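You operate a simulated robot arm through the tools that you are given. There is no shell and no other tool. Be economical: measure what you need, move in short steps, check, and stop when the job is done.

You run a simulated robot arm. Do the job below in one go: nothing can be reset, and whatever is moved stays where it is left.

JOB
Warm the tunnel up to the figures on the zone card.
Fine: cap off the pipe and laid on the intake box, then the fan on low, the dials set, then the heat on; wait till the screen says READY.

It is judged by the outcome, as a careful person would: the job done as asked, and still so three seconds after it is handed in. It fails if anything else is knocked over, pushed out of place, dropped, spilled or broken. A push-on lid holds only when it is set on centred and level and pressed home; a screw cap is set on level and turned clockwise until tight.

ROBOT AND FRAMES
A 6-joint arm with a two-finger gripper, on a carriage that runs on a rail from [-1924, 29] to [416, -6] (x, y) and turns from -2.182 to 3.613 rad about z. Base frame: it is fixed where the carriage stands at the start and does not move with it; the origin is on the floor, on the carriage's upright axis, x ahead of it, y to its left, z up. Lengths are in mm, angles in rad, forces in N, time in s.
Its first joint turns from -2.897 to 2.897 rad. Places, roughly: door catch [-400, 900, 1000]; exhaust lever [600, 800, 1100]; exhaust thumbscrew [500, 800, 1000]; fan switch [-100, 800, 1000]; fine catch [600, 500, 700]; first dial [-300, 800, 1200]; fresh lever [300, 800, 1000]; fresh thumbscrew [300, 800, 900]; green screen [-100, 800, 1300]; grey pipe [700, 600, 800]; heat switch [100, 800, 1000]; last dial [100, 800, 1200]; main switch [-300, 800, 1000]; middle dial [-100, 800, 1200]; name plate [-100, 900, 900]; rough catch [100, 600, 700]. Payload 5 kg.
Tool frame: the origin (TCP) lies between the finger pads and is the grasp point; the fingertips stand 30 mm ahead of it; z points along the fingers, y is the line along which they close. Largest opening 176 mm; the body of the gripper starts 153 mm behind the TCP.
Orientation is that of the tool frame in the base frame, as a unit quaternion [x, y, z, w]. With the fingers straight down and closing along the base's y, the tool's x points along the base's -x, its y along +y and its z along -z.

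CONTROLS
- The arm moves only by the tool move_arm. Its argument "motion" is a list of rows, each a list of 3 entries, a list of its own where there are three numbers: the shift along the tool's x, y, z in units of 50 mm (1.0 is 50 mm), then the turn, a rotation vector about the tool's x, y, z in units of 5 degrees (1.0 is 5 degrees), then the closure, from 0 (fully open) to 1 (shut). In form: [[[x, y, z], [ax, ay, az], claw], ...]. A call has 1 to 8 rows; each row shifts and turns the commanded pose from where the row before left it, along the tool's axes as they then stand. A call with a number of a shift or a turn outside -1 to 1 is refused whole. A row lasts 0.2 s, in which the tool goes at most 50 mm and 0.15 rad; a call with a longer step from one row to the next is refused whole, and so is a gripper value outside its range. A pose out of reach is approached as far as the arm can. The call stops where the force on the tool passes 40 N (or 10 N more than at its start, if that is more) or the arm is blocked; 0.2 s more then pass. Each finger halts on what it meets, pressing with about 32 N; the grip force reading is that of the motor and also rises with nothing between the fingers. The clock runs only during rows and for 0.2 s after the last one: add rows that do not move to give the fingers time. It gives the time, the measured TCP pose, the force on the tool (base axes), the opening and the grip force at its end, in the units of the frame above (readings bear some noise), with the torque about the TCP (base axes, N m) and any sound that the robot's microphone picked up.
- Cameras (640 x 400 px; columns grow to the right, rows downward): "scene" is now at [69.3, 261, 1643.3]; the picture's right is [0.46, -0.89, 0.00], its down [-0.21, -0.11, -0.97] and it looks along [0.86, 0.45, -0.23] (base axes); focal length 214 px, centre (320, 200). "wrist" rides on the gripper at [67, -9, -183] in the tool frame; the picture's right is [0.14, 0.99, 0.00], its down [-0.92, 0.13, -0.36] and it looks along [-0.36, 0.05, 0.93] (tool axes); focal length 251 px, centre (320, 200). There is no depth. A picture from a camera that has moved, and an enlarged one, comes with that camera's place and axes in the base frame and with its lens. The place of the scene camera against the robot may be out by one fixed shift of up to 18 mm in any direction.
- grab_frame(camera): a new picture of that camera. It takes no simulated time.
- raise_lower(by): slides the trunk up (or, below 0, down) by that many mm; the arm and the scene camera ride with it, the base frame stays. It gives what a move gives, with no picture.
- roll_base(legs): drives the robot by 1 to 6 legs, each [ahead, left, turn to the left] in mm, mm and rad, along the robot's own axes; the way and the turn of a leg run together, so that a leg with both is an arc; at most 1500 mm and 3.142 rad a leg. The arm and the cameras ride along, it lands a little off, and it stops where it bumps. It keeps to its track: a leg is cut to what the track allows. It gives what a move gives.
- aim_head(pan, tilt): turns the head with the scene camera to pan (to the left, within 2.094 rad either way) and tilt (down, from -0.506 to 1.204), counted from straight ahead of the robot. It gives what a move gives.
- inspect(camera, box): a new picture of the part [left, top, right, bottom] of that camera's present view, enlarged. It takes no simulated time.
- finish_job(): hands the job in; it is judged then, once.

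Work in short steps. Places have to be worked out from the pictures, the camera data and where the tool is seen: move nearer, look again, correct. Check each grasp and each placing, and mend what went wrong. You have 120 turns and 90 pictures in all, those below and enlarged ones among them. Open the gripper and draw the arm clear of the work before you hand the job in, unless the task says otherwise; then end with one line.

The tools are called after "Call:" as name(argument=value, ...) on one line, values as JSON. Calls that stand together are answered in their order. move_arm: Moves the arm, as the interface text tells. Its arguments: {"type":"object","properties":{"motion":{"type":"array","items":{"type":"array"}}},"required":["motion"]} The other tools are called the same way: raise_lower (by) slides the trunk up or down; roll_base (legs) drives the base; aim_head (pan, tilt) turns the head that bears the scene camera; grab_frame (camera) takes a picture; inspect (camera, box) takes an enlarged picture of a part of a camera's view; finish_job () hands the job in.

At the start:

```text
time_s: 0.0
position: [222.8, 472.8, 1406.9]
ee_rot: [0.0, 1.0, 0.001, 0.0]
ft_force: [0.2, 0.4, -0.2]
ft_torque: [0.0, 0.03, 0.0]
opening: 176.3
grasp_force: 0.2
trunk travel left (down, up): [-150.0, 200.0]
robot x, y, heading: [-0.0, 3.1, 0.001]
head pan, tilt: [2.1, 1.201]
```

scene: 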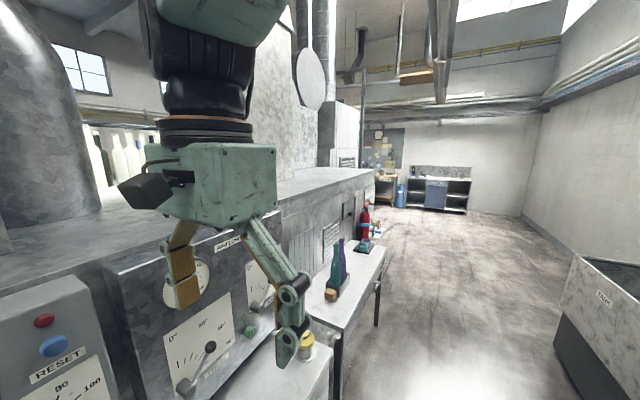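
wrist: 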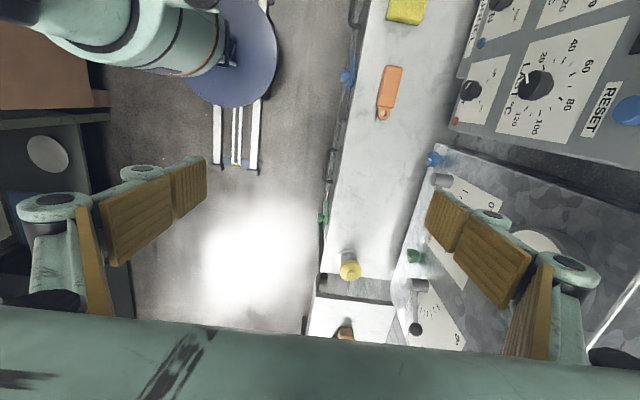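

The pictures show a console wall to the left (+y). I aim the head to the left to see the panel.

Call:
aim_head(pan=1.57, tilt=0.6)

Call:
grab_frame(camera="scene")

```text
time_s: 1.0
position: [222.9, 472.2, 1408.2]
ee_rot: [0.0, 1.0, 0.002, 0.001]
ft_force: [-0.8, -0.5, -0.7]
ft_torque: [-0.02, 0.0, 0.0]
opening: 176.0
grasp_force: 0.0
trunk travel left (down, up): [-150.0, 200.0]
robot x, y, heading: [1.9, 2.6, 0.0]
head pan, tilt: [1.571, 0.6]
```

```text
87 pictures are left
camera scene: at [68.9, 261.7, 1644.1], right [0.47, -0.88, 0.0], down [-0.2, -0.1, -0.97], along [0.86, 0.46, -0.22], focal length 214 px, centre (320, 200)
```

scene: 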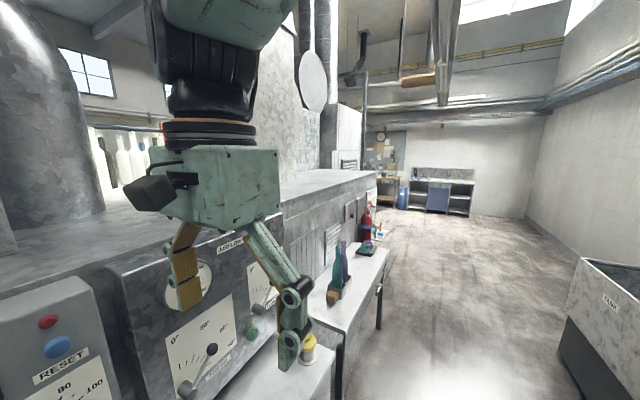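

The head reads as moved but the view is unchanged. I try another aim to see whether it responds.

Call:
aim_head(pan=1.9, tilt=0.3)

Call:
grab_frame(camera="scene")

```text
time_s: 1.8
position: [223.2, 472.3, 1408.1]
ee_rot: [0.0, 1.0, 0.002, 0.001]
ft_force: [-0.1, 1.0, 0.5]
ft_torque: [-0.04, -0.03, -0.02]
opening: 175.9
grasp_force: 0.1
trunk travel left (down, up): [-150.0, 200.0]
robot x, y, heading: [-3.1, 0.8, -0.002]
head pan, tilt: [1.901, 0.3]
```

```text
86 pictures are left
camera scene: at [68.4, 262.4, 1644.8], right [0.48, -0.88, 0.0], down [-0.19, -0.1, -0.98], along [0.86, 0.47, -0.22], focal length 214 px, centre (320, 200)
```

scene: 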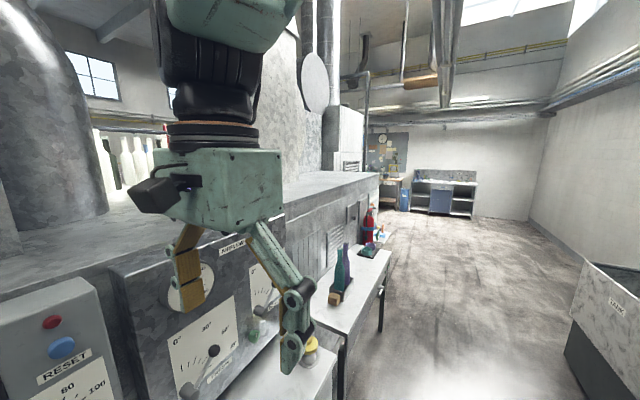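

The head hardly moves, so I turn the carriage to face the panel instead (the arm's radius of 522 mm stays clear of the panel at y≈800).

Call:
roll_base(legs=[[0, 0, 0.8]])

Call:
grab_frame(camera="scene")

Call:
grab_frame(camera="wrist")

```text
time_s: 4.3
position: [-186.6, 487.9, 1407.7]
ee_rot: [-0.392, 0.92, 0.003, -0.001]
ft_force: [-0.5, 0.4, -0.2]
ft_torque: [-0.01, 0.04, -0.02]
opening: 176.0
grasp_force: 0.1
trunk travel left (down, up): [-150.0, 200.0]
robot x, y, heading: [3.1, -1.2, 0.806]
head pan, tilt: [1.901, 0.3]
```

```text
85 pictures are left
camera scene: at [-136.4, 229.2, 1646.6], right [0.97, -0.24, 0.0], down [-0.05, -0.19, -0.98], along [0.24, 0.95, -0.2], focal length 214 px, centre (320, 200)
```

scene: 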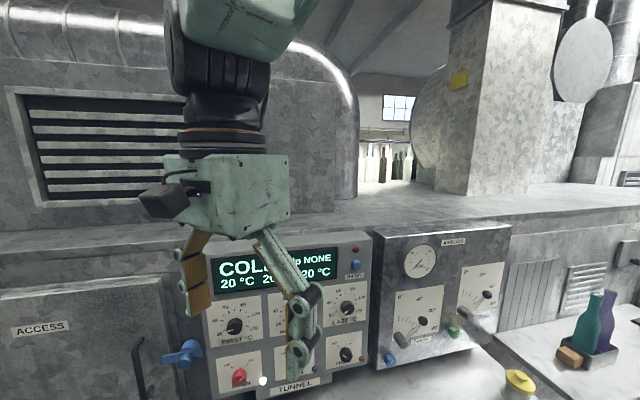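

```text
84 pictures are left
camera wrist: at [-225.3, 432.4, 1590.9], right [-0.81, 0.59, 0.0], down [0.55, 0.75, 0.36], along [0.21, 0.3, -0.93], focal length 251 px, centre (320, 200)
```

wrist: 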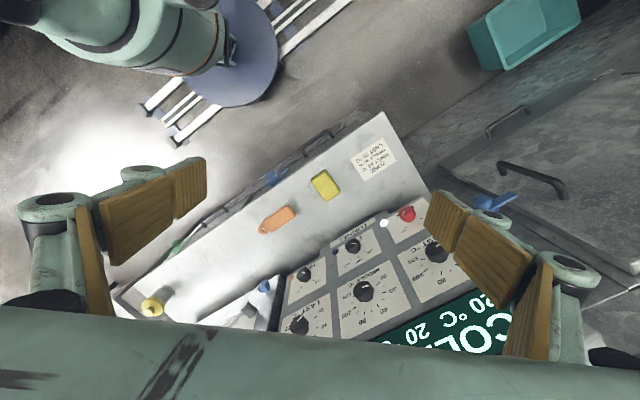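

The zone card lies on the shelf below; I enlarge it and the console.

Call:
inspect(camera="wrist", box=[330, 110, 430, 190])

Call:
inspect(camera="scene", box=[160, 220, 400, 400])

Call:
inspect(camera="scene", box=[360, 200, 640, 400])

Call:
inspect(camera="wrist", box=[110, 100, 480, 360])

```text
5.00 times, centred on (380, 150) of wrist
camera zoom: at [-225.3, 432.4, 1590.9], right [-0.81, 0.59, 0.0], down [0.55, 0.75, 0.36], along [0.21, 0.3, -0.93], focal length 1257 px, centre (20, 450)
```

zoom: 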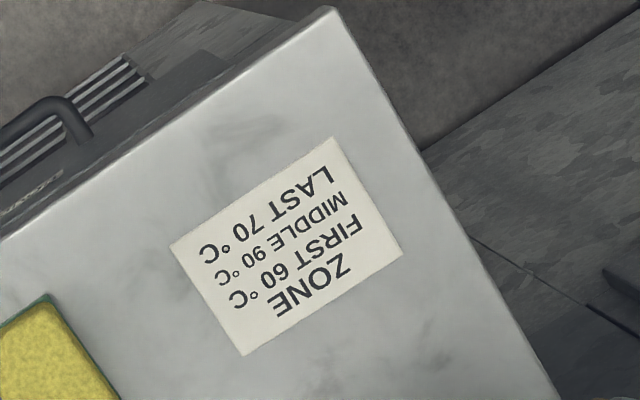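

```text
2.22 times, centred on (280, 310) of scene
camera zoom: at [-136.4, 229.2, 1646.6], right [0.97, -0.24, 0.0], down [-0.05, -0.19, -0.98], along [0.24, 0.95, -0.2], focal length 477 px, centre (409, -44)
```

zoom: 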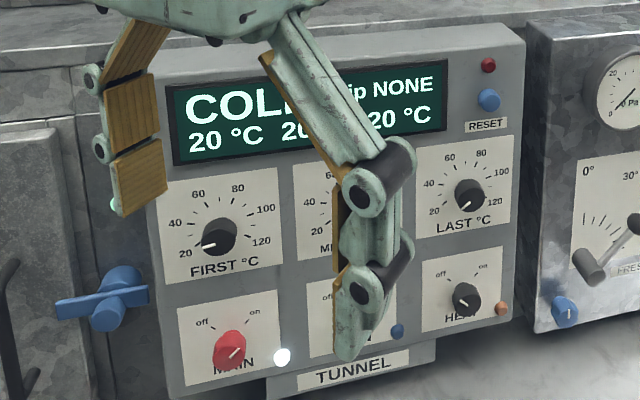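

```text
2.00 times, centred on (500, 300) of scene
camera zoom: at [-136.4, 229.2, 1646.6], right [0.97, -0.24, 0.0], down [-0.05, -0.19, -0.98], along [0.24, 0.95, -0.2], focal length 429 px, centre (-40, 0)
```

zoom: 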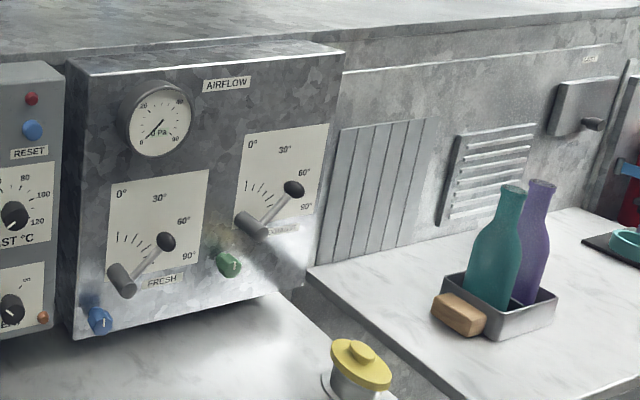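

```text
1.54 times, centred on (295, 230) of wrist
camera zoom: at [-225.3, 432.4, 1590.9], right [-0.81, 0.59, 0.0], down [0.55, 0.75, 0.36], along [0.21, 0.3, -0.93], focal length 387 px, centre (358, 154)
```

zoom: 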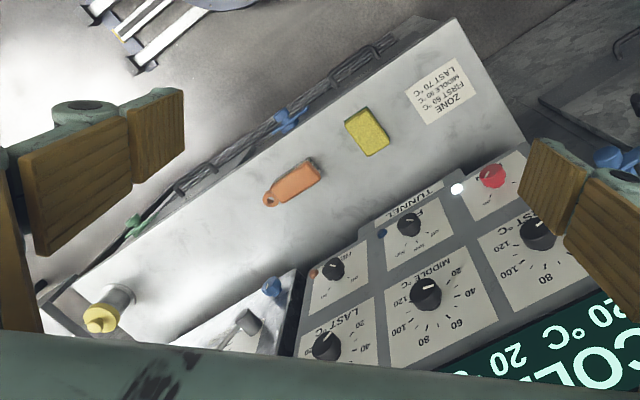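

Card: FIRST 60, MIDDLE 90, LAST 70. Main looks on (lamp lit). Now I drive along the rail toward the yellow-capped pipe at about [650, 670, 850] to look at it.

Call:
roll_base(legs=[[0, 0, -0.806], [330, -5, 0]])

Call:
grab_frame(camera="wrist")

Call:
grab_frame(camera="scene")

```text
time_s: 8.8
position: [564.6, 463.3, 1408.3]
ee_rot: [0.009, 1.0, 0.002, 0.001]
ft_force: [0.4, -0.5, 0.1]
ft_torque: [-0.02, -0.03, 0.0]
opening: 175.9
grasp_force: 0.0
trunk travel left (down, up): [-150.0, 200.0]
robot x, y, heading: [332.7, -6.2, -0.016]
head pan, tilt: [1.901, 0.3]
```

```text
79 pictures are left
camera wrist: at [496.8, 453.6, 1591.2], right [-0.12, 0.99, 0.01], down [0.92, 0.11, 0.37], along [0.36, 0.05, -0.93], focal length 251 px, centre (320, 200)
```

wrist: 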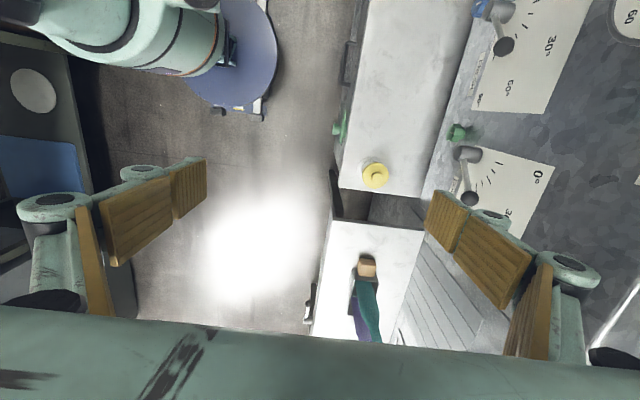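

```text
78 pictures are left
camera scene: at [403.0, 260.3, 1648.8], right [0.51, -0.86, 0.0], down [-0.15, -0.09, -0.98], along [0.85, 0.5, -0.17], focal length 214 px, centre (320, 200)
```

scene: 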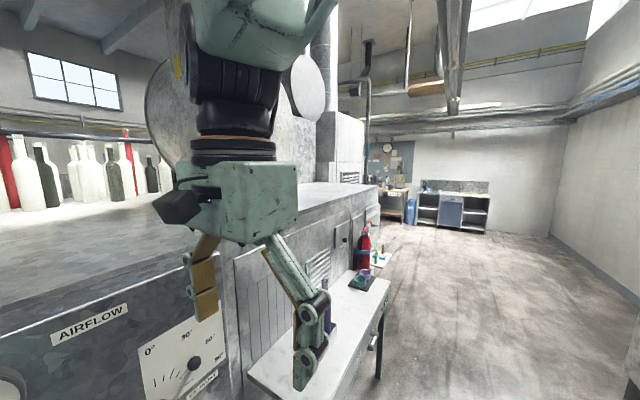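

The white bench with filter catches and the yellow-capped pipe is likely the intake box. I lower the tool to look at the pipe, half-closing the fingers and keeping y near 600 to stay off the levers.

Call:
move_arm(motion=[[[-0.1, 0.35, 0.8], [0, 0, 0], 0.3], [[-0.1, 0.35, 0.8], [0, 0, 0], 0.4], [[-0.1, 0.35, 0.8], [0, 0, 0], 0.4], [[-0.1, 0.35, 0.8], [0, 0, 0], 0.4], [[-0.1, 0.35, 0.8], [0, 0, 0], 0.4], [[-0.1, 0.35, 0.8], [0, 0, 0], 0.4], [[-0.1, 0.35, 0.8], [0, 0, 0], 0.4]])

Call:
grab_frame(camera="wrist")

```text
time_s: 9.8
position: [580.1, 508.8, 1356.6]
ee_rot: [0.011, 0.996, 0.083, 0.035]
ft_force: [-0.4, 0.0, 0.2]
ft_torque: [0.09, 0.01, 0.02]
opening: 105.8
grasp_force: 0.2
trunk travel left (down, up): [-150.0, 200.0]
robot x, y, heading: [333.9, -1.6, -0.017]
head pan, tilt: [1.901, 0.3]
stopped in row 4: the arm was blocked; the commanded pose is now the measured one
```

```text
77 pictures are left
camera wrist: at [500.9, 471.3, 1531.9], right [-0.12, 0.98, 0.16], down [0.9, 0.04, 0.44], along [0.42, 0.19, -0.88], focal length 251 px, centre (320, 200)
```

wrist: 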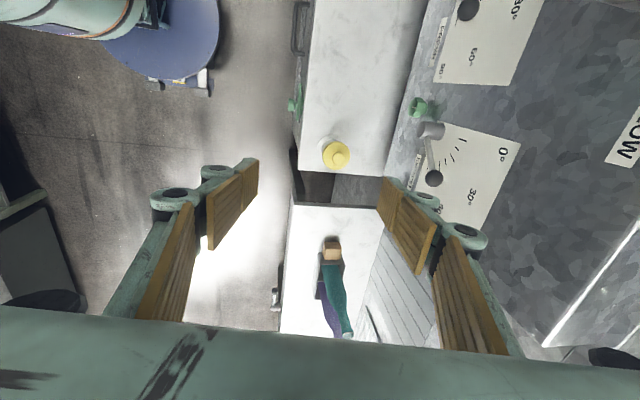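

The arm stopped with no contact force and a tilt, so probably a folded-joint limit. I straighten the tool while moving outward rather than down.

Call:
move_arm(motion=[[[-0.2, 0.5, -0.2], [0.9, 0.4, 0], 0.4], [[-0.2, 0.5, -0.1], [0.9, 0.4, 0], 0.4], [[-0.2, 0.5, 0], [0, 0, 0], 0.4], [[0, 0.5, 0], [0, 0, 0], 0.4]])

```text
time_s: 10.5
position: [588.6, 528.4, 1480.8]
ee_rot: [0.009, 0.996, 0.082, 0.031]
ft_force: [-0.1, 0.6, 0.0]
ft_torque: [0.0, 0.03, 0.01]
opening: 105.5
grasp_force: 0.0
trunk travel left (down, up): [-150.0, 200.0]
robot x, y, heading: [333.1, -2.2, -0.024]
head pan, tilt: [1.901, 0.3]
stopped in row 3: the arm was blocked; the commanded pose is now the measured one
```

The tool rose unexpectedly; I look at the arm's posture.

Call:
grab_frame(camera="scene")

Call:
move_arm(motion=[[[0, 0, 0], [0, 0, 0], 0.4]])

```text
76 pictures are left
camera scene: at [397.6, 266.1, 1658.0], right [0.58, -0.82, 0.0], down [-0.06, -0.04, -1.0], along [0.81, 0.58, -0.07], focal length 214 px, centre (320, 200)
```

scene: 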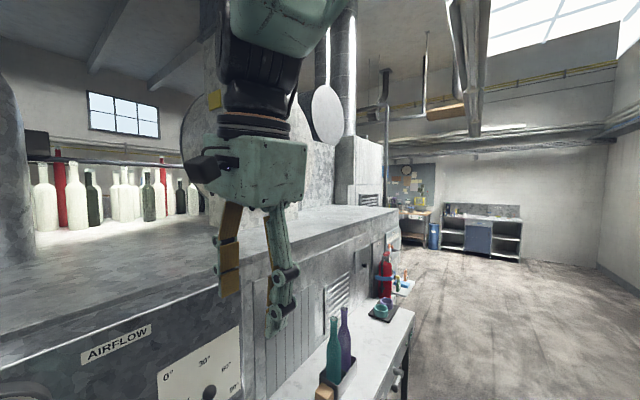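

```text
time_s: 10.9
position: [589.0, 529.2, 1479.0]
ee_rot: [0.009, 0.996, 0.081, 0.03]
ft_force: [-0.2, 0.9, 0.1]
ft_torque: [0.0, -0.01, 0.0]
opening: 105.4
grasp_force: 0.1
trunk travel left (down, up): [-150.0, 200.0]
robot x, y, heading: [335.3, -5.8, -0.017]
head pan, tilt: [1.901, 0.3]
```

The camera direction shifts when the arm moves: the head seems to be pressing against the arm, blocking both. I swing the head target away from the arm.

Call:
aim_head(pan=0.3, tilt=0.3)

Call:
grab_frame(camera="scene")

```text
time_s: 12.6
position: [589.5, 529.0, 1478.5]
ee_rot: [0.009, 0.996, 0.08, 0.031]
ft_force: [-0.1, -0.3, 0.5]
ft_torque: [0.02, 0.03, 0.01]
opening: 105.7
grasp_force: 0.0
trunk travel left (down, up): [-150.0, 200.0]
robot x, y, heading: [335.5, -6.2, -0.016]
head pan, tilt: [0.3, 0.3]
```

```text
75 pictures are left
camera scene: at [398.5, 265.1, 1657.0], right [0.57, -0.82, 0.0], down [-0.07, -0.05, -1.0], along [0.82, 0.56, -0.09], focal length 214 px, centre (320, 200)
```

scene: 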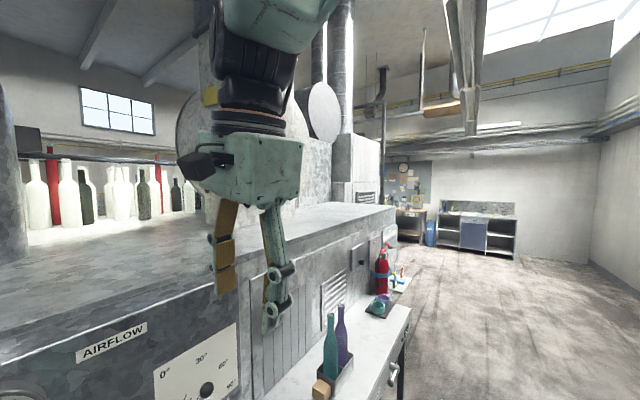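

Camera responds only slightly. I test the arm again with the orientation correction and a gentle outward move.

Call:
move_arm(motion=[[[0, 0, 0], [0.9, 0.3, 0], 0.4], [[0, 0, 0], [0.9, 0.3, 0], 0.4], [[0, 0.4, 0], [0, 0, 0], 0.4], [[0, 0.4, 0], [0, 0, 0], 0.4]])

Call:
grab_frame(camera="scene")

```text
time_s: 13.7
position: [571.6, 523.2, 1563.4]
ee_rot: [0.009, 0.997, 0.068, 0.028]
ft_force: [0.0, -0.6, 1.0]
ft_torque: [0.06, -0.03, -0.02]
opening: 105.8
grasp_force: 0.0
trunk travel left (down, up): [-150.0, 200.0]
robot x, y, heading: [331.7, -4.6, -0.011]
head pan, tilt: [0.3, 0.3]
stopped in row 4: the arm was blocked; the commanded pose is now the measured one
```

```text
74 pictures are left
camera scene: at [400.8, 261.6, 1655.7], right [0.53, -0.85, 0.0], down [-0.09, -0.05, -0.99], along [0.84, 0.53, -0.1], focal length 214 px, centre (320, 200)
```

scene: 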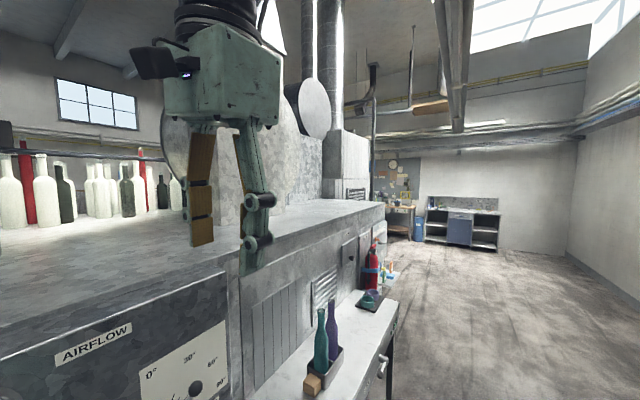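

The arm rises whenever I extend it, as if its shoulder rests on the head mounted on the left (robot frame about [15, 231]). I swing the arm clockwise to straight ahead, clear of the head, and will face work by turning the carriage.

Call:
move_arm(motion=[[[-0.8, -0.4, 0], [0, 0, 0], 0.4], [[-0.8, -0.4, 0], [0, 0, 0], 0.4], [[-0.8, -0.5, 0], [0, 0, 0], 0.4], [[-0.7, -0.6, 0], [0, 0, 0], 0.4], [[-0.7, -0.6, 0], [0, 0, 0], 0.4]])

Call:
grab_frame(camera="scene")

```text
time_s: 14.8
position: [760.3, 395.7, 1554.7]
ee_rot: [0.008, 0.997, 0.067, 0.029]
ft_force: [0.5, -0.1, -0.2]
ft_torque: [-0.04, -0.05, -0.05]
opening: 105.7
grasp_force: 0.1
trunk travel left (down, up): [-150.0, 200.0]
robot x, y, heading: [331.5, -6.6, -0.016]
head pan, tilt: [0.3, 0.3]
```

```text
73 pictures are left
camera scene: at [412.5, 239.2, 1637.1], right [0.28, -0.96, 0.0], down [-0.28, -0.08, -0.96], along [0.92, 0.27, -0.3], focal length 214 px, centre (320, 200)
```

scene: 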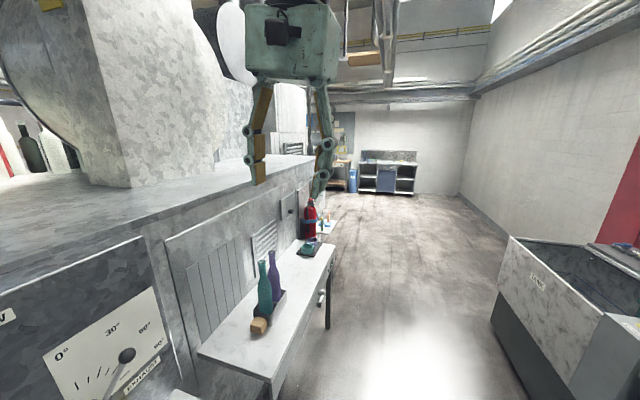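

Confirmed: the head now reached its aim, so it was blocked by the arm. I continue swinging the arm to nearly straight ahead while levelling the tool, then turn the carriage left.

Call:
move_arm(motion=[[[-0.4, -0.8, 0], [0.19, 0.085, 0], 0.4], [[-0.4, -0.8, 0], [0.19, 0.085, 0], 0.4], [[-0.4, -0.8, 0], [0.19, 0.085, 0], 0.4], [[-0.4, -0.8, 0], [0.19, 0.085, 0], 0.4], [[-0.4, -0.8, 0], [0.19, 0.085, 0], 0.4], [[-0.3, -0.8, 0], [0.19, 0.085, 0], 0.4], [[-0.3, -0.8, 0], [0.19, 0.085, 0], 0.4], [[-0.2, -0.8, 0], [0.19, 0.085, 0], 0.4]])

Call:
aim_head(pan=0.0, tilt=0.8)

Call:
roll_base(legs=[[0, 0, 1.2]])

Call:
grab_frame(camera="scene")

```text
time_s: 16.6
position: [896.1, 74.4, 1535.0]
ee_rot: [0.009, 1.0, 0.001, -0.002]
ft_force: [-0.1, 0.1, -0.8]
ft_torque: [-0.08, 0.02, 0.02]
opening: 105.8
grasp_force: 0.1
trunk travel left (down, up): [-150.0, 200.0]
robot x, y, heading: [329.4, -7.7, -0.019]
head pan, tilt: [0.3, 0.3]
```

```text
time_s: 17.6
position: [894.7, 75.0, 1536.8]
ee_rot: [0.009, 1.0, 0.002, -0.003]
ft_force: [-0.1, 0.3, 0.4]
ft_torque: [-0.04, -0.02, -0.01]
opening: 105.9
grasp_force: 0.0
trunk travel left (down, up): [-150.0, 200.0]
robot x, y, heading: [331.6, -6.0, -0.017]
head pan, tilt: [0.0, 0.799]
```

```text
time_s: 21.0
position: [448.4, 551.8, 1534.9]
ee_rot: [-0.568, 0.823, 0.0, -0.003]
ft_force: [0.0, 0.8, -1.3]
ft_torque: [0.0, 0.01, 0.03]
opening: 105.7
grasp_force: 0.1
trunk travel left (down, up): [-150.0, 200.0]
robot x, y, heading: [335.8, -3.5, 1.208]
head pan, tilt: [0.0, 0.799]
```

```text
72 pictures are left
camera scene: at [164.3, 134.0, 1592.7], right [0.94, -0.35, 0.0], down [-0.25, -0.67, -0.7], along [0.25, 0.65, -0.72], focal length 214 px, centre (320, 200)
```

scene: 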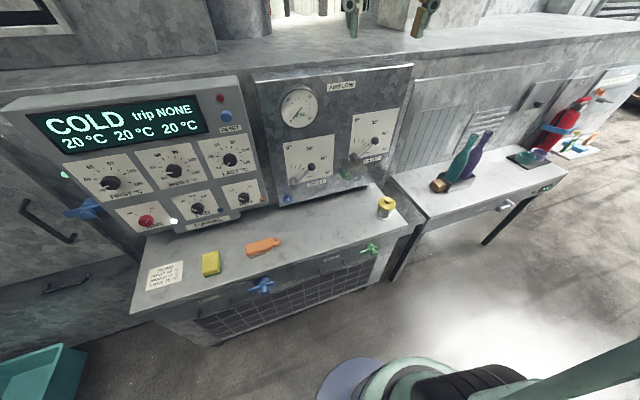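

Excellent overview. I enlarge the intake box with the pipe and the console.

Call:
inspect(camera="scene", box=[240, 180, 430, 300])

Call:
inspect(camera="scene", box=[60, 100, 270, 240])

```text
3.33 times, centred on (335, 240) of scene
camera zoom: at [164.3, 134.0, 1592.7], right [0.94, -0.35, 0.0], down [-0.25, -0.67, -0.7], along [0.25, 0.65, -0.72], focal length 715 px, centre (270, 67)
```

zoom: 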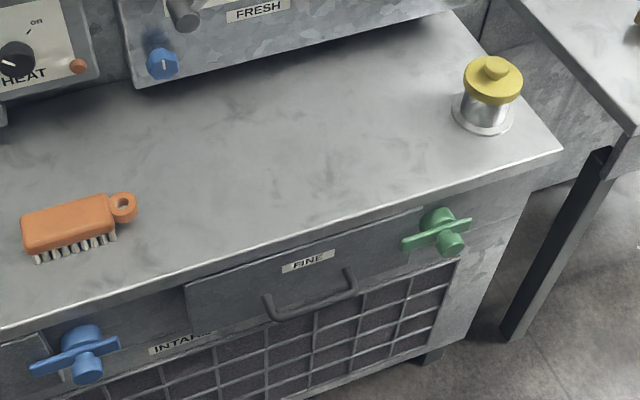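

```text
2.86 times, centred on (165, 170) of scene
camera zoom: at [164.3, 134.0, 1592.7], right [0.94, -0.35, 0.0], down [-0.25, -0.67, -0.7], along [0.25, 0.65, -0.72], focal length 613 px, centre (763, 286)
```

zoom: 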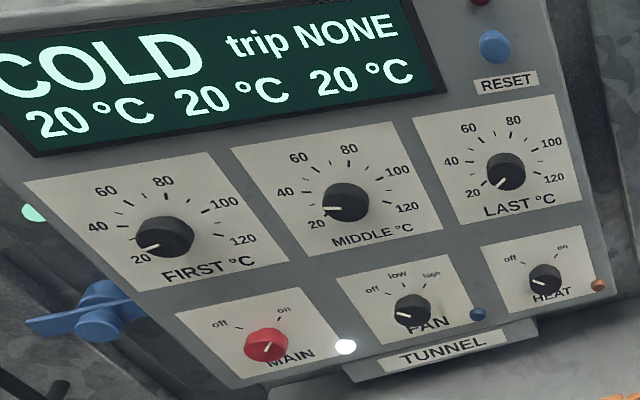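

The pipe stands on the INTAKE box, cap centre at about [690, 650, 870], roughly 80 mm wide with a small knob. I bring the tool over it with a wrist view.

Call:
move_arm(motion=[[[-0.175, -0.32, 0.81], [0, 0, 0], 0.2], [[-0.175, -0.32, 0.81], [0, 0, 0], 0.2], [[-0.175, -0.32, 0.81], [0, 0, 0], 0.2], [[-0.175, -0.32, 0.81], [0, 0, 0], 0.2], [[-0.175, -0.32, 0.81], [0, 0, 0], 0.2], [[-0.175, -0.32, 0.81], [0, 0, 0], 0.2], [[-0.175, -0.32, 0.81], [0, 0, 0], 0.2], [[-0.175, -0.32, 0.81], [0, 0, 0], 0.2]])

Call:
move_arm(motion=[[[-0.175, -0.32, 0.81], [0, 0, 0], 0.2], [[-0.175, -0.32, 0.81], [0, 0, 0], 0.2], [[-0.175, -0.32, 0.81], [0, 0, 0], 0.2], [[-0.175, -0.32, 0.81], [0, 0, 0], 0.2]])

Call:
grab_frame(camera="wrist")

```text
time_s: 22.8
position: [589.8, 570.4, 1210.4]
ee_rot: [-0.568, 0.823, 0.0, -0.003]
ft_force: [0.6, -0.1, 0.4]
ft_torque: [0.07, -0.02, -0.03]
opening: 140.4
grasp_force: 0.1
trunk travel left (down, up): [-150.0, 200.0]
robot x, y, heading: [335.9, -3.6, 1.21]
head pan, tilt: [0.0, 0.799]
```

```text
time_s: 23.8
position: [662.1, 581.5, 1048.4]
ee_rot: [-0.568, 0.823, 0.001, -0.003]
ft_force: [-0.5, -1.0, 1.2]
ft_torque: [0.12, -0.03, -0.04]
opening: 141.0
grasp_force: 0.1
trunk travel left (down, up): [-150.0, 200.0]
robot x, y, heading: [332.0, -7.9, 1.205]
head pan, tilt: [0.0, 0.799]
```

```text
69 pictures are left
camera wrist: at [647.6, 515.0, 1232.4], right [-0.97, 0.22, 0.0], down [0.21, 0.91, 0.36], along [0.08, 0.35, -0.93], focal length 251 px, centre (320, 200)
```

wrist: 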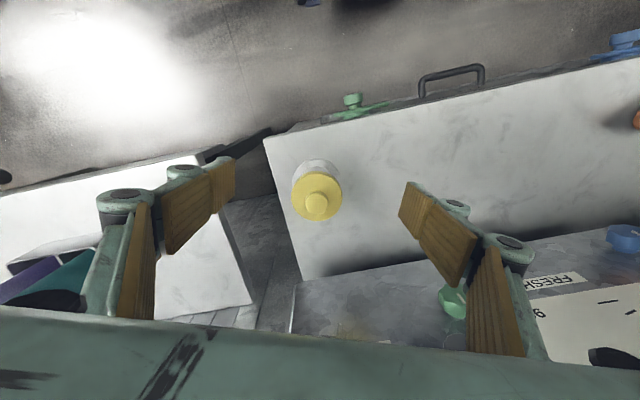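

Cap appears at about [684, 644], 78 mm wide, inside the 141 mm opening. I move above it to z≈920 and look again.

Call:
move_arm(motion=[[[-0.44, 0.01, 0.4], [0, 0, 0], 0.2], [[-0.44, 0.01, 0.5], [0, 0, 0], 0.2], [[-0.44, 0.01, 0.6], [0, 0, 0], 0.2], [[0, 0, 0.7], [0, 0, 0], 0.2], [[0, 0, 0.4], [0, 0, 0], 0.2]])

Call:
grab_frame(camera="wrist")

Call:
grab_frame(camera="scene")

```text
time_s: 25.0
position: [683.8, 643.0, 918.9]
ee_rot: [-0.568, 0.823, 0.001, -0.003]
ft_force: [0.3, -1.4, 0.2]
ft_torque: [0.05, -0.04, 0.02]
opening: 140.6
grasp_force: 0.0
trunk travel left (down, up): [-150.0, 200.0]
robot x, y, heading: [332.5, -2.6, 1.206]
head pan, tilt: [0.0, 0.799]
```

```text
68 pictures are left
camera wrist: at [669.3, 577.8, 1102.6], right [-0.98, 0.22, 0.0], down [0.21, 0.91, 0.36], along [0.08, 0.35, -0.93], focal length 251 px, centre (320, 200)
```

wrist: 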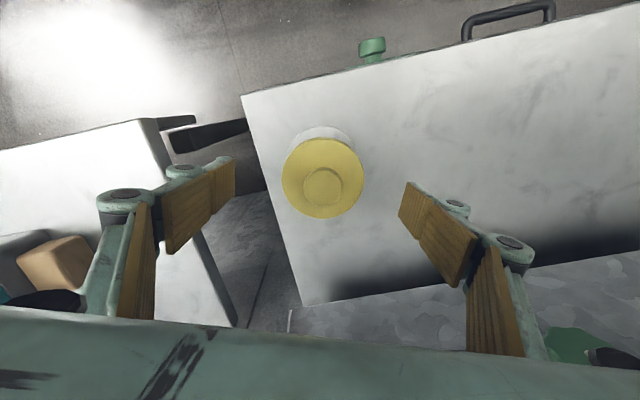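

```text
67 pictures are left
camera scene: at [164.2, 133.7, 1592.7], right [0.94, -0.35, 0.0], down [-0.25, -0.67, -0.7], along [0.25, 0.65, -0.72], focal length 214 px, centre (320, 200)
```

scene: 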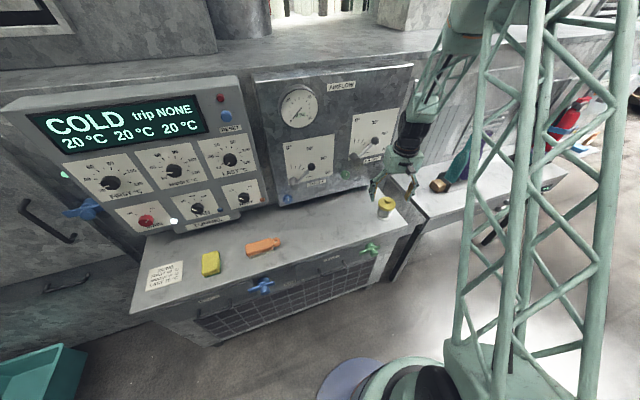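

Cap aligned between fingers; disc at about z 860. I descend 55 mm and close on the rim.

Call:
move_arm(motion=[[[-0.04, 0, 0.4], [0, 0, 0], 0.2], [[0, 0, 0.4], [0, 0, 0], 0.2], [[0, 0, 0.3], [0, 0, 0], 0.2], [[0, 0, 0], [0, 0, 0], 0.6], [[0, 0, 0], [0, 0, 0], 0.7], [[0, 0, 0], [0, 0, 0], 0.7], [[0, 0, 0], [0, 0, 0], 0.7]])

Call:
grab_frame(camera="wrist")

```text
time_s: 26.6
position: [685.3, 643.3, 863.4]
ee_rot: [-0.568, 0.823, 0.0, -0.002]
ft_force: [-3.4, 4.0, -0.5]
ft_torque: [0.02, -0.04, 0.05]
opening: 82.1
grasp_force: 31.3
trunk travel left (down, up): [-150.0, 200.0]
robot x, y, heading: [332.3, -7.2, 1.207]
head pan, tilt: [0.0, 0.799]
```

```text
66 pictures are left
camera wrist: at [670.8, 578.5, 1047.3], right [-0.98, 0.22, 0.0], down [0.21, 0.91, 0.36], along [0.08, 0.35, -0.93], focal length 251 px, centre (320, 200)
```

wrist: 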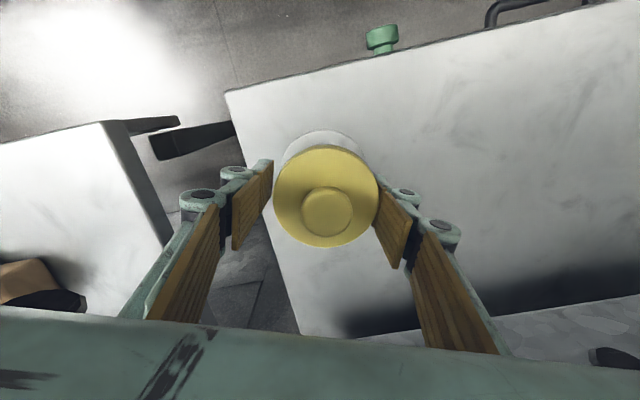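

Gripped at 82 mm opening. I lift straight up.

Call:
move_arm(motion=[[[0, 0, -0.2], [0, 0, 0], 0.75], [[0, 0, -0.3], [0, 0, 0], 0.75], [[0, 0, -0.5], [0, 0, 0], 0.75], [[0, 0, -0.7], [0, 0, 0], 0.75], [[0, 0, -0.7], [0, 0, 0], 0.75]])

Call:
grab_frame(camera="wrist")

```text
time_s: 27.8
position: [683.2, 644.8, 982.5]
ee_rot: [-0.568, 0.823, -0.001, -0.002]
ft_force: [-0.2, 0.2, -0.1]
ft_torque: [-0.08, 0.02, 0.0]
opening: 82.0
grasp_force: 32.0
trunk travel left (down, up): [-150.0, 200.0]
robot x, y, heading: [331.7, -5.8, 1.209]
head pan, tilt: [0.0, 0.799]
heard: snap
```

```text
65 pictures are left
camera wrist: at [668.5, 579.7, 1166.7], right [-0.98, 0.22, 0.0], down [0.21, 0.91, 0.36], along [0.08, 0.35, -0.93], focal length 251 px, centre (320, 200)
```

wrist: 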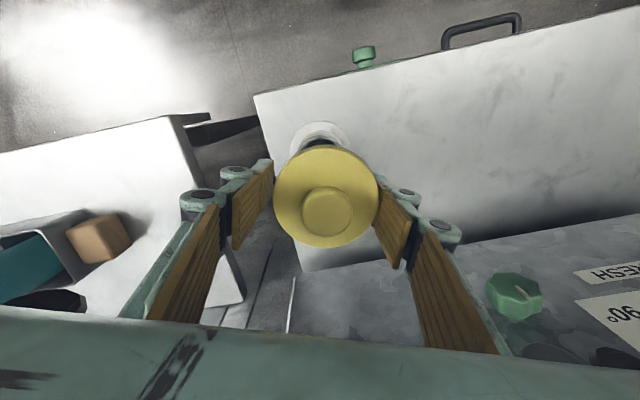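

Cap is off. I carry it to the free middle of the box top at about [520, 610] and start down.

Call:
move_arm(motion=[[[0.455, 0.705, 0], [0, 0, 0], 0.75], [[0.455, 0.705, 0], [0, 0, 0], 0.75], [[0.455, 0.705, 0], [0, 0, 0], 0.75], [[0.455, 0.705, 0], [0, 0, 0], 0.75], [[0, 0, 0.7], [0, 0, 0], 0.75], [[0, 0, 0.7], [0, 0, 0], 0.75], [[0, 0, 0.6], [0, 0, 0], 0.75]])

Call:
grab_frame(camera="wrist")

Call:
inspect(camera="scene", box=[220, 140, 440, 290])

```text
time_s: 29.4
position: [520.0, 609.4, 882.0]
ee_rot: [-0.568, 0.823, -0.001, -0.003]
ft_force: [-0.4, 0.2, -1.7]
ft_torque: [0.03, -0.01, 0.0]
opening: 81.6
grasp_force: 31.5
trunk travel left (down, up): [-150.0, 200.0]
robot x, y, heading: [330.8, -4.0, 1.21]
head pan, tilt: [0.0, 0.799]
```

```text
64 pictures are left
camera wrist: at [506.0, 543.8, 1066.7], right [-0.97, 0.22, 0.0], down [0.21, 0.91, 0.36], along [0.08, 0.35, -0.93], focal length 251 px, centre (320, 200)
```

wrist: 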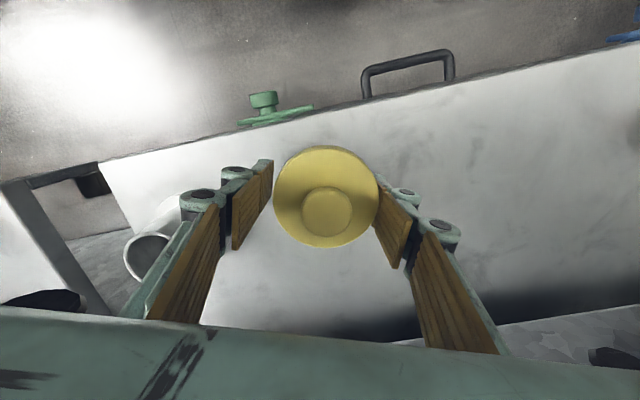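

```text
2.67 times, centred on (330, 215) of scene
camera zoom: at [164.2, 133.9, 1592.6], right [0.94, -0.35, 0.0], down [-0.25, -0.67, -0.7], along [0.25, 0.65, -0.72], focal length 572 px, centre (293, 160)
```

zoom: 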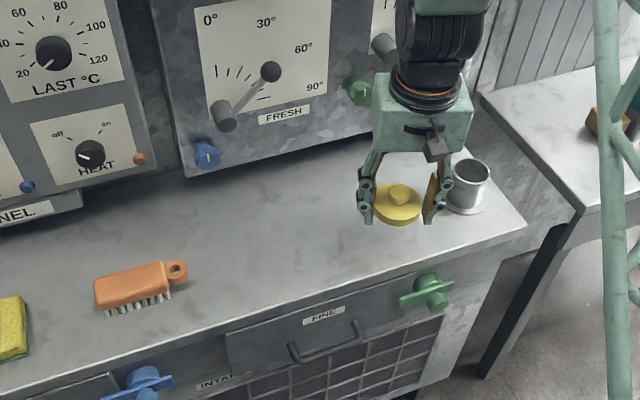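

I lower in small steps until contact is felt.

Call:
move_arm(motion=[[[0, 0, 0.3], [0, 0, 0], 0.75], [[0, 0, 0.2], [0, 0, 0], 0.75], [[0, 0, 0.15], [0, 0, 0], 0.75], [[0, 0, 0.1], [0, 0, 0], 0.75], [[0, 0, 0.1], [0, 0, 0], 0.75], [[0, 0, 0.1], [0, 0, 0], 0.75], [[0, 0, 0.1], [0, 0, 0], 0.75], [[0, 0, 0], [0, 0, 0], 0.75]])

Call:
inspect(camera="scene", box=[320, 170, 420, 230])

```text
time_s: 31.2
position: [520.6, 608.6, 832.5]
ee_rot: [-0.568, 0.823, 0.001, -0.003]
ft_force: [0.3, -0.1, -0.2]
ft_torque: [-0.02, 0.02, 0.0]
opening: 81.7
grasp_force: 32.2
trunk travel left (down, up): [-150.0, 200.0]
robot x, y, heading: [332.3, -0.2, 1.213]
head pan, tilt: [0.0, 0.799]
```

```text
6.40 times, centred on (370, 200) of scene
camera zoom: at [164.3, 134.1, 1592.7], right [0.94, -0.35, 0.0], down [-0.25, -0.67, -0.7], along [0.25, 0.65, -0.72], focal length 1373 px, centre (0, 200)
```

zoom: 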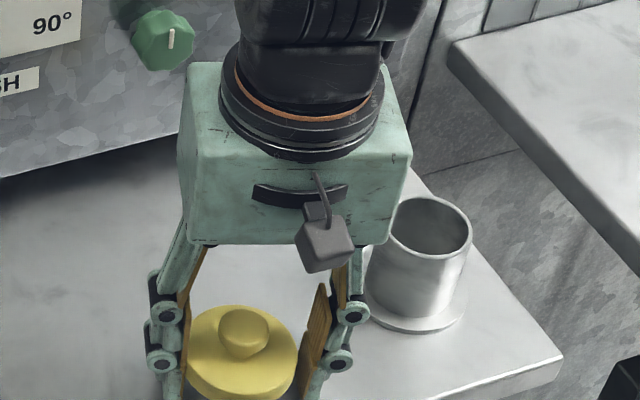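

No contact yet at z 832; continuing down gently.

Call:
move_arm(motion=[[[0, 0, 0.12], [0, 0, 0], 0.75], [[0, 0, 0.12], [0, 0, 0], 0.75], [[0, 0, 0.12], [0, 0, 0], 0.75], [[0, 0, 0.1], [0, 0, 0], 0.75], [[0, 0, 0.1], [0, 0, 0], 0.75], [[0, 0, 0.1], [0, 0, 0], 0.75], [[0, 0, 0], [0, 0, 0], 0.75]])

Call:
inspect(camera="scene", box=[320, 170, 420, 240])

```text
time_s: 31.7
position: [519.1, 607.9, 829.1]
ee_rot: [-0.568, 0.823, 0.001, -0.003]
ft_force: [-2.4, -9.2, 30.6]
ft_torque: [-0.51, -0.91, -0.27]
opening: 81.9
grasp_force: 32.4
trunk travel left (down, up): [-150.0, 200.0]
robot x, y, heading: [333.5, -4.0, 1.205]
head pan, tilt: [0.0, 0.799]
stopped in row 2: the force on the tool passed its limit at 55 N (the readings are from after the stop); the commanded pose is now the measured one
```

```text
5.71 times, centred on (370, 205) of scene
camera zoom: at [163.6, 132.1, 1593.1], right [0.94, -0.35, 0.0], down [-0.25, -0.67, -0.7], along [0.25, 0.65, -0.72], focal length 1226 px, centre (34, 171)
```

zoom: 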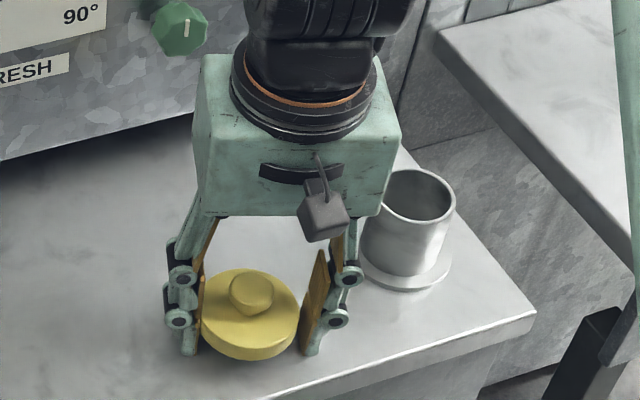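

Contact at z≈829: it rests on the box. I ease up 1 mm, open, and rise.

Call:
move_arm(motion=[[[0, 0, -0.03], [0, 0, 0], 0.7], [[0, 0, 0], [0, 0, 0], 0.4], [[0, 0, 0], [0, 0, 0], 0.2], [[0, 0, 0], [0, 0, 0], 0.2], [[0, 0, -0.5], [0, 0, 0], 0.2], [[0, 0, -1], [0, 0, 0], 0.2], [[0, 0, -1], [0, 0, 0], 0.2], [[0, 0, -1], [0, 0, 0], 0.2]])

Call:
grab_frame(camera="wrist")

```text
time_s: 33.5
position: [521.7, 607.8, 1001.4]
ee_rot: [-0.568, 0.823, 0.001, -0.002]
ft_force: [0.5, 0.3, -0.9]
ft_torque: [-0.1, 0.05, 0.0]
opening: 141.0
grasp_force: 0.0
trunk travel left (down, up): [-150.0, 200.0]
robot x, y, heading: [330.0, -4.6, 1.207]
head pan, tilt: [0.0, 0.799]
```

```text
60 pictures are left
camera wrist: at [507.6, 542.0, 1184.5], right [-0.97, 0.22, 0.0], down [0.21, 0.91, 0.36], along [0.08, 0.35, -0.93], focal length 251 px, centre (320, 200)
```

wrist: 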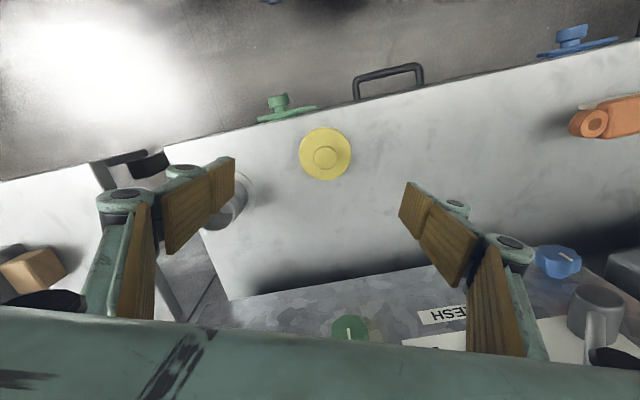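

The cap lies flat on the box. I raise and retract the arm, then turn to face the panel squarely and drive to x≈-72, in front of the FAN column.

Call:
move_arm(motion=[[[0.1, 0, -0.95], [0, 0, 0], 0.4], [[0.1, 0, -0.95], [0, 0, 0], 0.6], [[0.2, 0, -0.95], [0, 0, 0], 0.6], [[0.3, 0, -0.9], [0, 0, 0], 0.6], [[0.3, 0, -0.9], [0, 0, 0], 0.6]])

Call:
roll_base(legs=[[0, 0, 0.363], [-6, 403, 0]])

Call:
aim_head(pan=-0.2, tilt=0.55)

Call:
grab_frame(camera="scene")

```text
time_s: 34.7
position: [504.0, 561.0, 1236.4]
ee_rot: [-0.568, 0.823, 0.001, -0.001]
ft_force: [0.6, 0.7, -0.2]
ft_torque: [-0.05, 0.01, -0.01]
opening: 70.5
grasp_force: 0.0
trunk travel left (down, up): [-150.0, 200.0]
robot x, y, heading: [333.6, -5.3, 1.205]
head pan, tilt: [0.0, 0.799]
```

```text
time_s: 38.5
position: [-105.6, 593.0, 1235.8]
ee_rot: [-0.706, 0.708, 0.001, -0.002]
ft_force: [0.9, -0.1, 0.3]
ft_torque: [0.01, 0.02, 0.0]
opening: 70.5
grasp_force: 0.1
trunk travel left (down, up): [-150.0, 200.0]
robot x, y, heading: [-66.8, -3.0, 1.569]
head pan, tilt: [0.0, 0.799]
```

```text
time_s: 39.2
position: [-104.6, 592.4, 1235.9]
ee_rot: [-0.707, 0.708, 0.0, -0.002]
ft_force: [0.4, -0.7, 0.3]
ft_torque: [-0.01, 0.02, 0.0]
opening: 70.3
grasp_force: 0.1
trunk travel left (down, up): [-150.0, 200.0]
robot x, y, heading: [-69.9, -0.6, 1.57]
head pan, tilt: [-0.201, 0.55]
```

```text
59 pictures are left
camera scene: at [-252.8, 77.3, 1614.0], right [0.98, -0.2, 0.0], down [-0.11, -0.51, -0.85], along [0.17, 0.83, -0.52], focal length 214 px, centre (320, 200)
```

scene: 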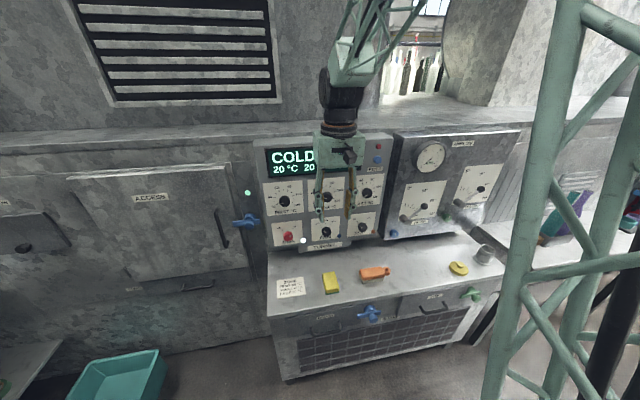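

Now I pitch the tool up about its y axis toward the panel, in two stages.

Call:
move_arm(motion=[[[0, 0, 0], [0, -1, 0], 0.6], [[0, 0, 0], [0, -1, 0], 0.6], [[0, 0, 0], [0, -1, 0], 0.6], [[0, 0, 0], [0, -1, 0], 0.6], [[0, 0, 0], [0, -1, 0], 0.6], [[0, 0, 0], [0, -1, 0], 0.6], [[0, 0, 0], [0, -1, 0], 0.6], [[0, 0, 0], [0, -1, 0], 0.6]])

```text
time_s: 41.0
position: [-100.4, 592.6, 1236.3]
ee_rot: [-0.666, 0.675, 0.221, 0.229]
ft_force: [0.0, 0.4, 0.4]
ft_torque: [-0.04, 0.01, 0.03]
opening: 70.4
grasp_force: 0.1
out of reach, approached as far as the arm can: row 8
trunk travel left (down, up): [-150.0, 200.0]
robot x, y, heading: [-68.9, 3.4, 1.572]
head pan, tilt: [-0.201, 0.55]
```

At the folded limit; I move 80 mm forward, then continue pitching.

Call:
move_arm(motion=[[[-0.65, 0, 0.47], [0, 0, 0], 0.6], [[-0.65, 0, 0.47], [0, 0, 0], 0.6], [[0, 0, 0], [0, -1, 0], 0.6], [[0, 0, 0], [0, -1, 0], 0.6], [[0, 0, 0], [0, -1, 0], 0.6], [[0, 0, 0], [0, -1, 0], 0.6], [[0, 0, 0], [0, -1, 0], 0.6]])

```text
time_s: 42.6
position: [-60.2, 664.0, 1232.9]
ee_rot: [-0.57, 0.683, 0.301, 0.343]
ft_force: [-8.2, 2.2, 2.0]
ft_torque: [-0.4, -0.82, -0.8]
opening: 70.3
grasp_force: 0.0
out of reach, approached as far as the arm can: row 3, 4, 5
trunk travel left (down, up): [-150.0, 200.0]
robot x, y, heading: [-68.7, -2.4, 1.569]
head pan, tilt: [-0.201, 0.55]
```

The pose twisted and a small force shows; I look.

Call:
grab_frame(camera="scene")

Call:
grab_frame(camera="wrist")

```text
58 pictures are left
camera scene: at [-252.7, 76.8, 1614.1], right [0.98, -0.2, 0.0], down [-0.11, -0.51, -0.85], along [0.17, 0.84, -0.52], focal length 214 px, centre (320, 200)
```

scene: 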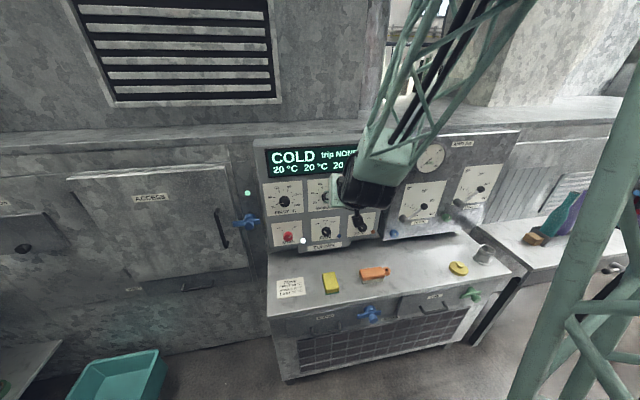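

```text
57 pictures are left
camera wrist: at [-81.7, 477.6, 1284.7], right [-0.99, 0.09, -0.09], down [-0.07, 0.26, 0.96], along [0.11, 0.96, -0.25], focal length 251 px, centre (320, 200)
```

wrist: 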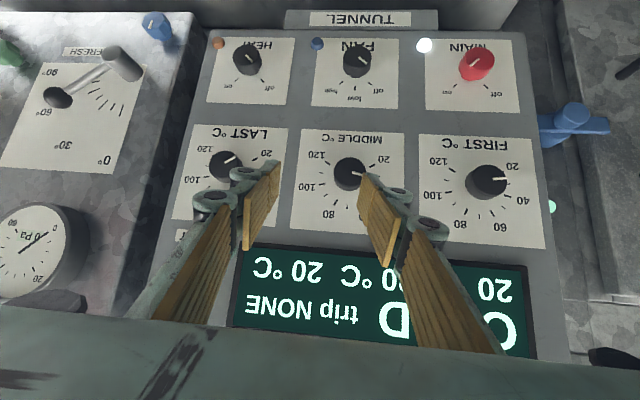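

The arm is folded too tight standing directly in front. I back off left along the rail to x≈-520 and turn toward the panel diagonally, so the wrist has more radius while the tool can still face the panel squarely.

Call:
roll_base(legs=[[0, 450, 0], [0, 0, -0.77]])

Call:
move_arm(motion=[[[0, 0, 0], [0, 0, 0], 0.6]])

```text
time_s: 47.5
position: [-69.8, 500.4, 1235.7]
ee_rot: [-0.339, 0.82, 0.155, 0.435]
ft_force: [-0.4, 0.0, -0.3]
ft_torque: [0.01, 0.0, -0.04]
opening: 70.6
grasp_force: 0.1
trunk travel left (down, up): [-150.0, 200.0]
robot x, y, heading: [-519.9, 7.9, 0.8]
head pan, tilt: [-0.201, 0.55]
```

```text
time_s: 47.9
position: [-70.4, 501.0, 1235.6]
ee_rot: [-0.339, 0.82, 0.155, 0.435]
ft_force: [0.5, 0.7, -0.1]
ft_torque: [-0.01, -0.02, -0.01]
opening: 70.3
grasp_force: 0.1
trunk travel left (down, up): [-150.0, 200.0]
robot x, y, heading: [-522.2, 10.0, 0.801]
head pan, tilt: [-0.201, 0.55]
```

I now rotate the tool in place to face +y squarely (total turn 58° about a fixed tool axis).

Call:
move_arm(motion=[[[0, 0, 0], [-0.91, -0.68, -0.24], 0.6], [[0, 0, 0], [-0.91, -0.68, -0.24], 0.6], [[0, 0, 0], [-0.91, -0.68, -0.24], 0.6], [[0, 0, 0], [-0.91, -0.68, -0.24], 0.6], [[0, 0, 0], [-0.91, -0.68, -0.24], 0.6]])

Call:
move_arm(motion=[[[0, 0, 0], [-0.91, -0.68, -0.24], 0.6], [[0, 0, 0], [-0.91, -0.68, -0.24], 0.6], [[0, 0, 0], [-0.91, -0.68, -0.24], 0.6], [[0, 0, 0], [-0.91, -0.68, -0.24], 0.6], [[0, 0, 0], [-0.91, -0.68, -0.24], 0.6]])

Call:
grab_frame(camera="wrist")

Call:
grab_frame(camera="scene")

```text
time_s: 49.1
position: [-69.3, 501.1, 1234.7]
ee_rot: [-0.339, 0.82, 0.155, 0.435]
ft_force: [-0.4, -0.2, 0.8]
ft_torque: [-0.01, -0.03, 0.0]
opening: 70.5
grasp_force: 0.1
out of reach, approached as far as the arm can: row 1, 2, 3, 4, 5
trunk travel left (down, up): [-150.0, 200.0]
robot x, y, heading: [-523.5, 8.0, 0.799]
head pan, tilt: [-0.201, 0.55]
```

```text
time_s: 50.3
position: [-68.3, 500.4, 1235.9]
ee_rot: [-0.339, 0.82, 0.155, 0.434]
ft_force: [-0.3, -0.1, -0.3]
ft_torque: [-0.02, 0.01, 0.02]
opening: 70.4
grasp_force: 0.0
out of reach, approached as far as the arm can: row 1, 2, 3, 4, 5
trunk travel left (down, up): [-150.0, 200.0]
robot x, y, heading: [-524.7, 5.5, 0.797]
head pan, tilt: [-0.201, 0.55]
```

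```text
56 pictures are left
camera wrist: at [-201.3, 364.6, 1286.4], right [-0.74, 0.66, -0.15], down [0.05, 0.28, 0.96], along [0.67, 0.7, -0.24], focal length 251 px, centre (320, 200)
```

wrist: 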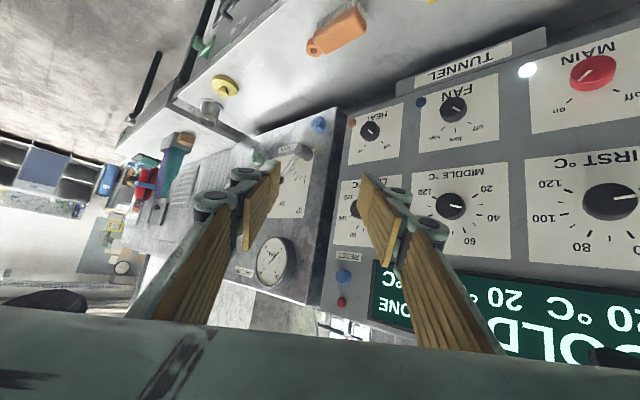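

```text
55 pictures are left
camera scene: at [-607.8, 198.4, 1614.1], right [0.56, -0.83, 0.0], down [-0.43, -0.29, -0.85], along [0.7, 0.48, -0.52], focal length 214 px, centre (320, 200)
```

scene: 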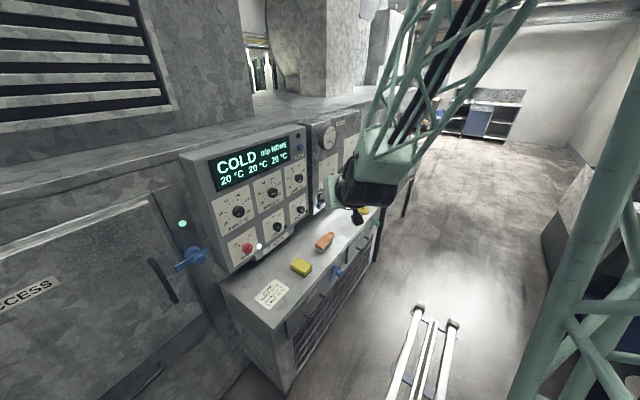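

The wrist is at a limit here; it needs more radius. I test with a small shift which frame the command holds now.

Call:
move_arm(motion=[[[-0.3, 0, 0.4], [0, 0, 0], 0.6]])

```text
time_s: 50.7
position: [-52.2, 516.8, 1236.1]
ee_rot: [-0.338, 0.82, 0.155, 0.436]
ft_force: [-1.3, -1.1, 0.6]
ft_torque: [0.0, 0.02, 0.0]
opening: 70.2
grasp_force: 0.1
trunk travel left (down, up): [-150.0, 200.0]
robot x, y, heading: [-521.2, 10.2, 0.8]
head pan, tilt: [-0.201, 0.55]
```

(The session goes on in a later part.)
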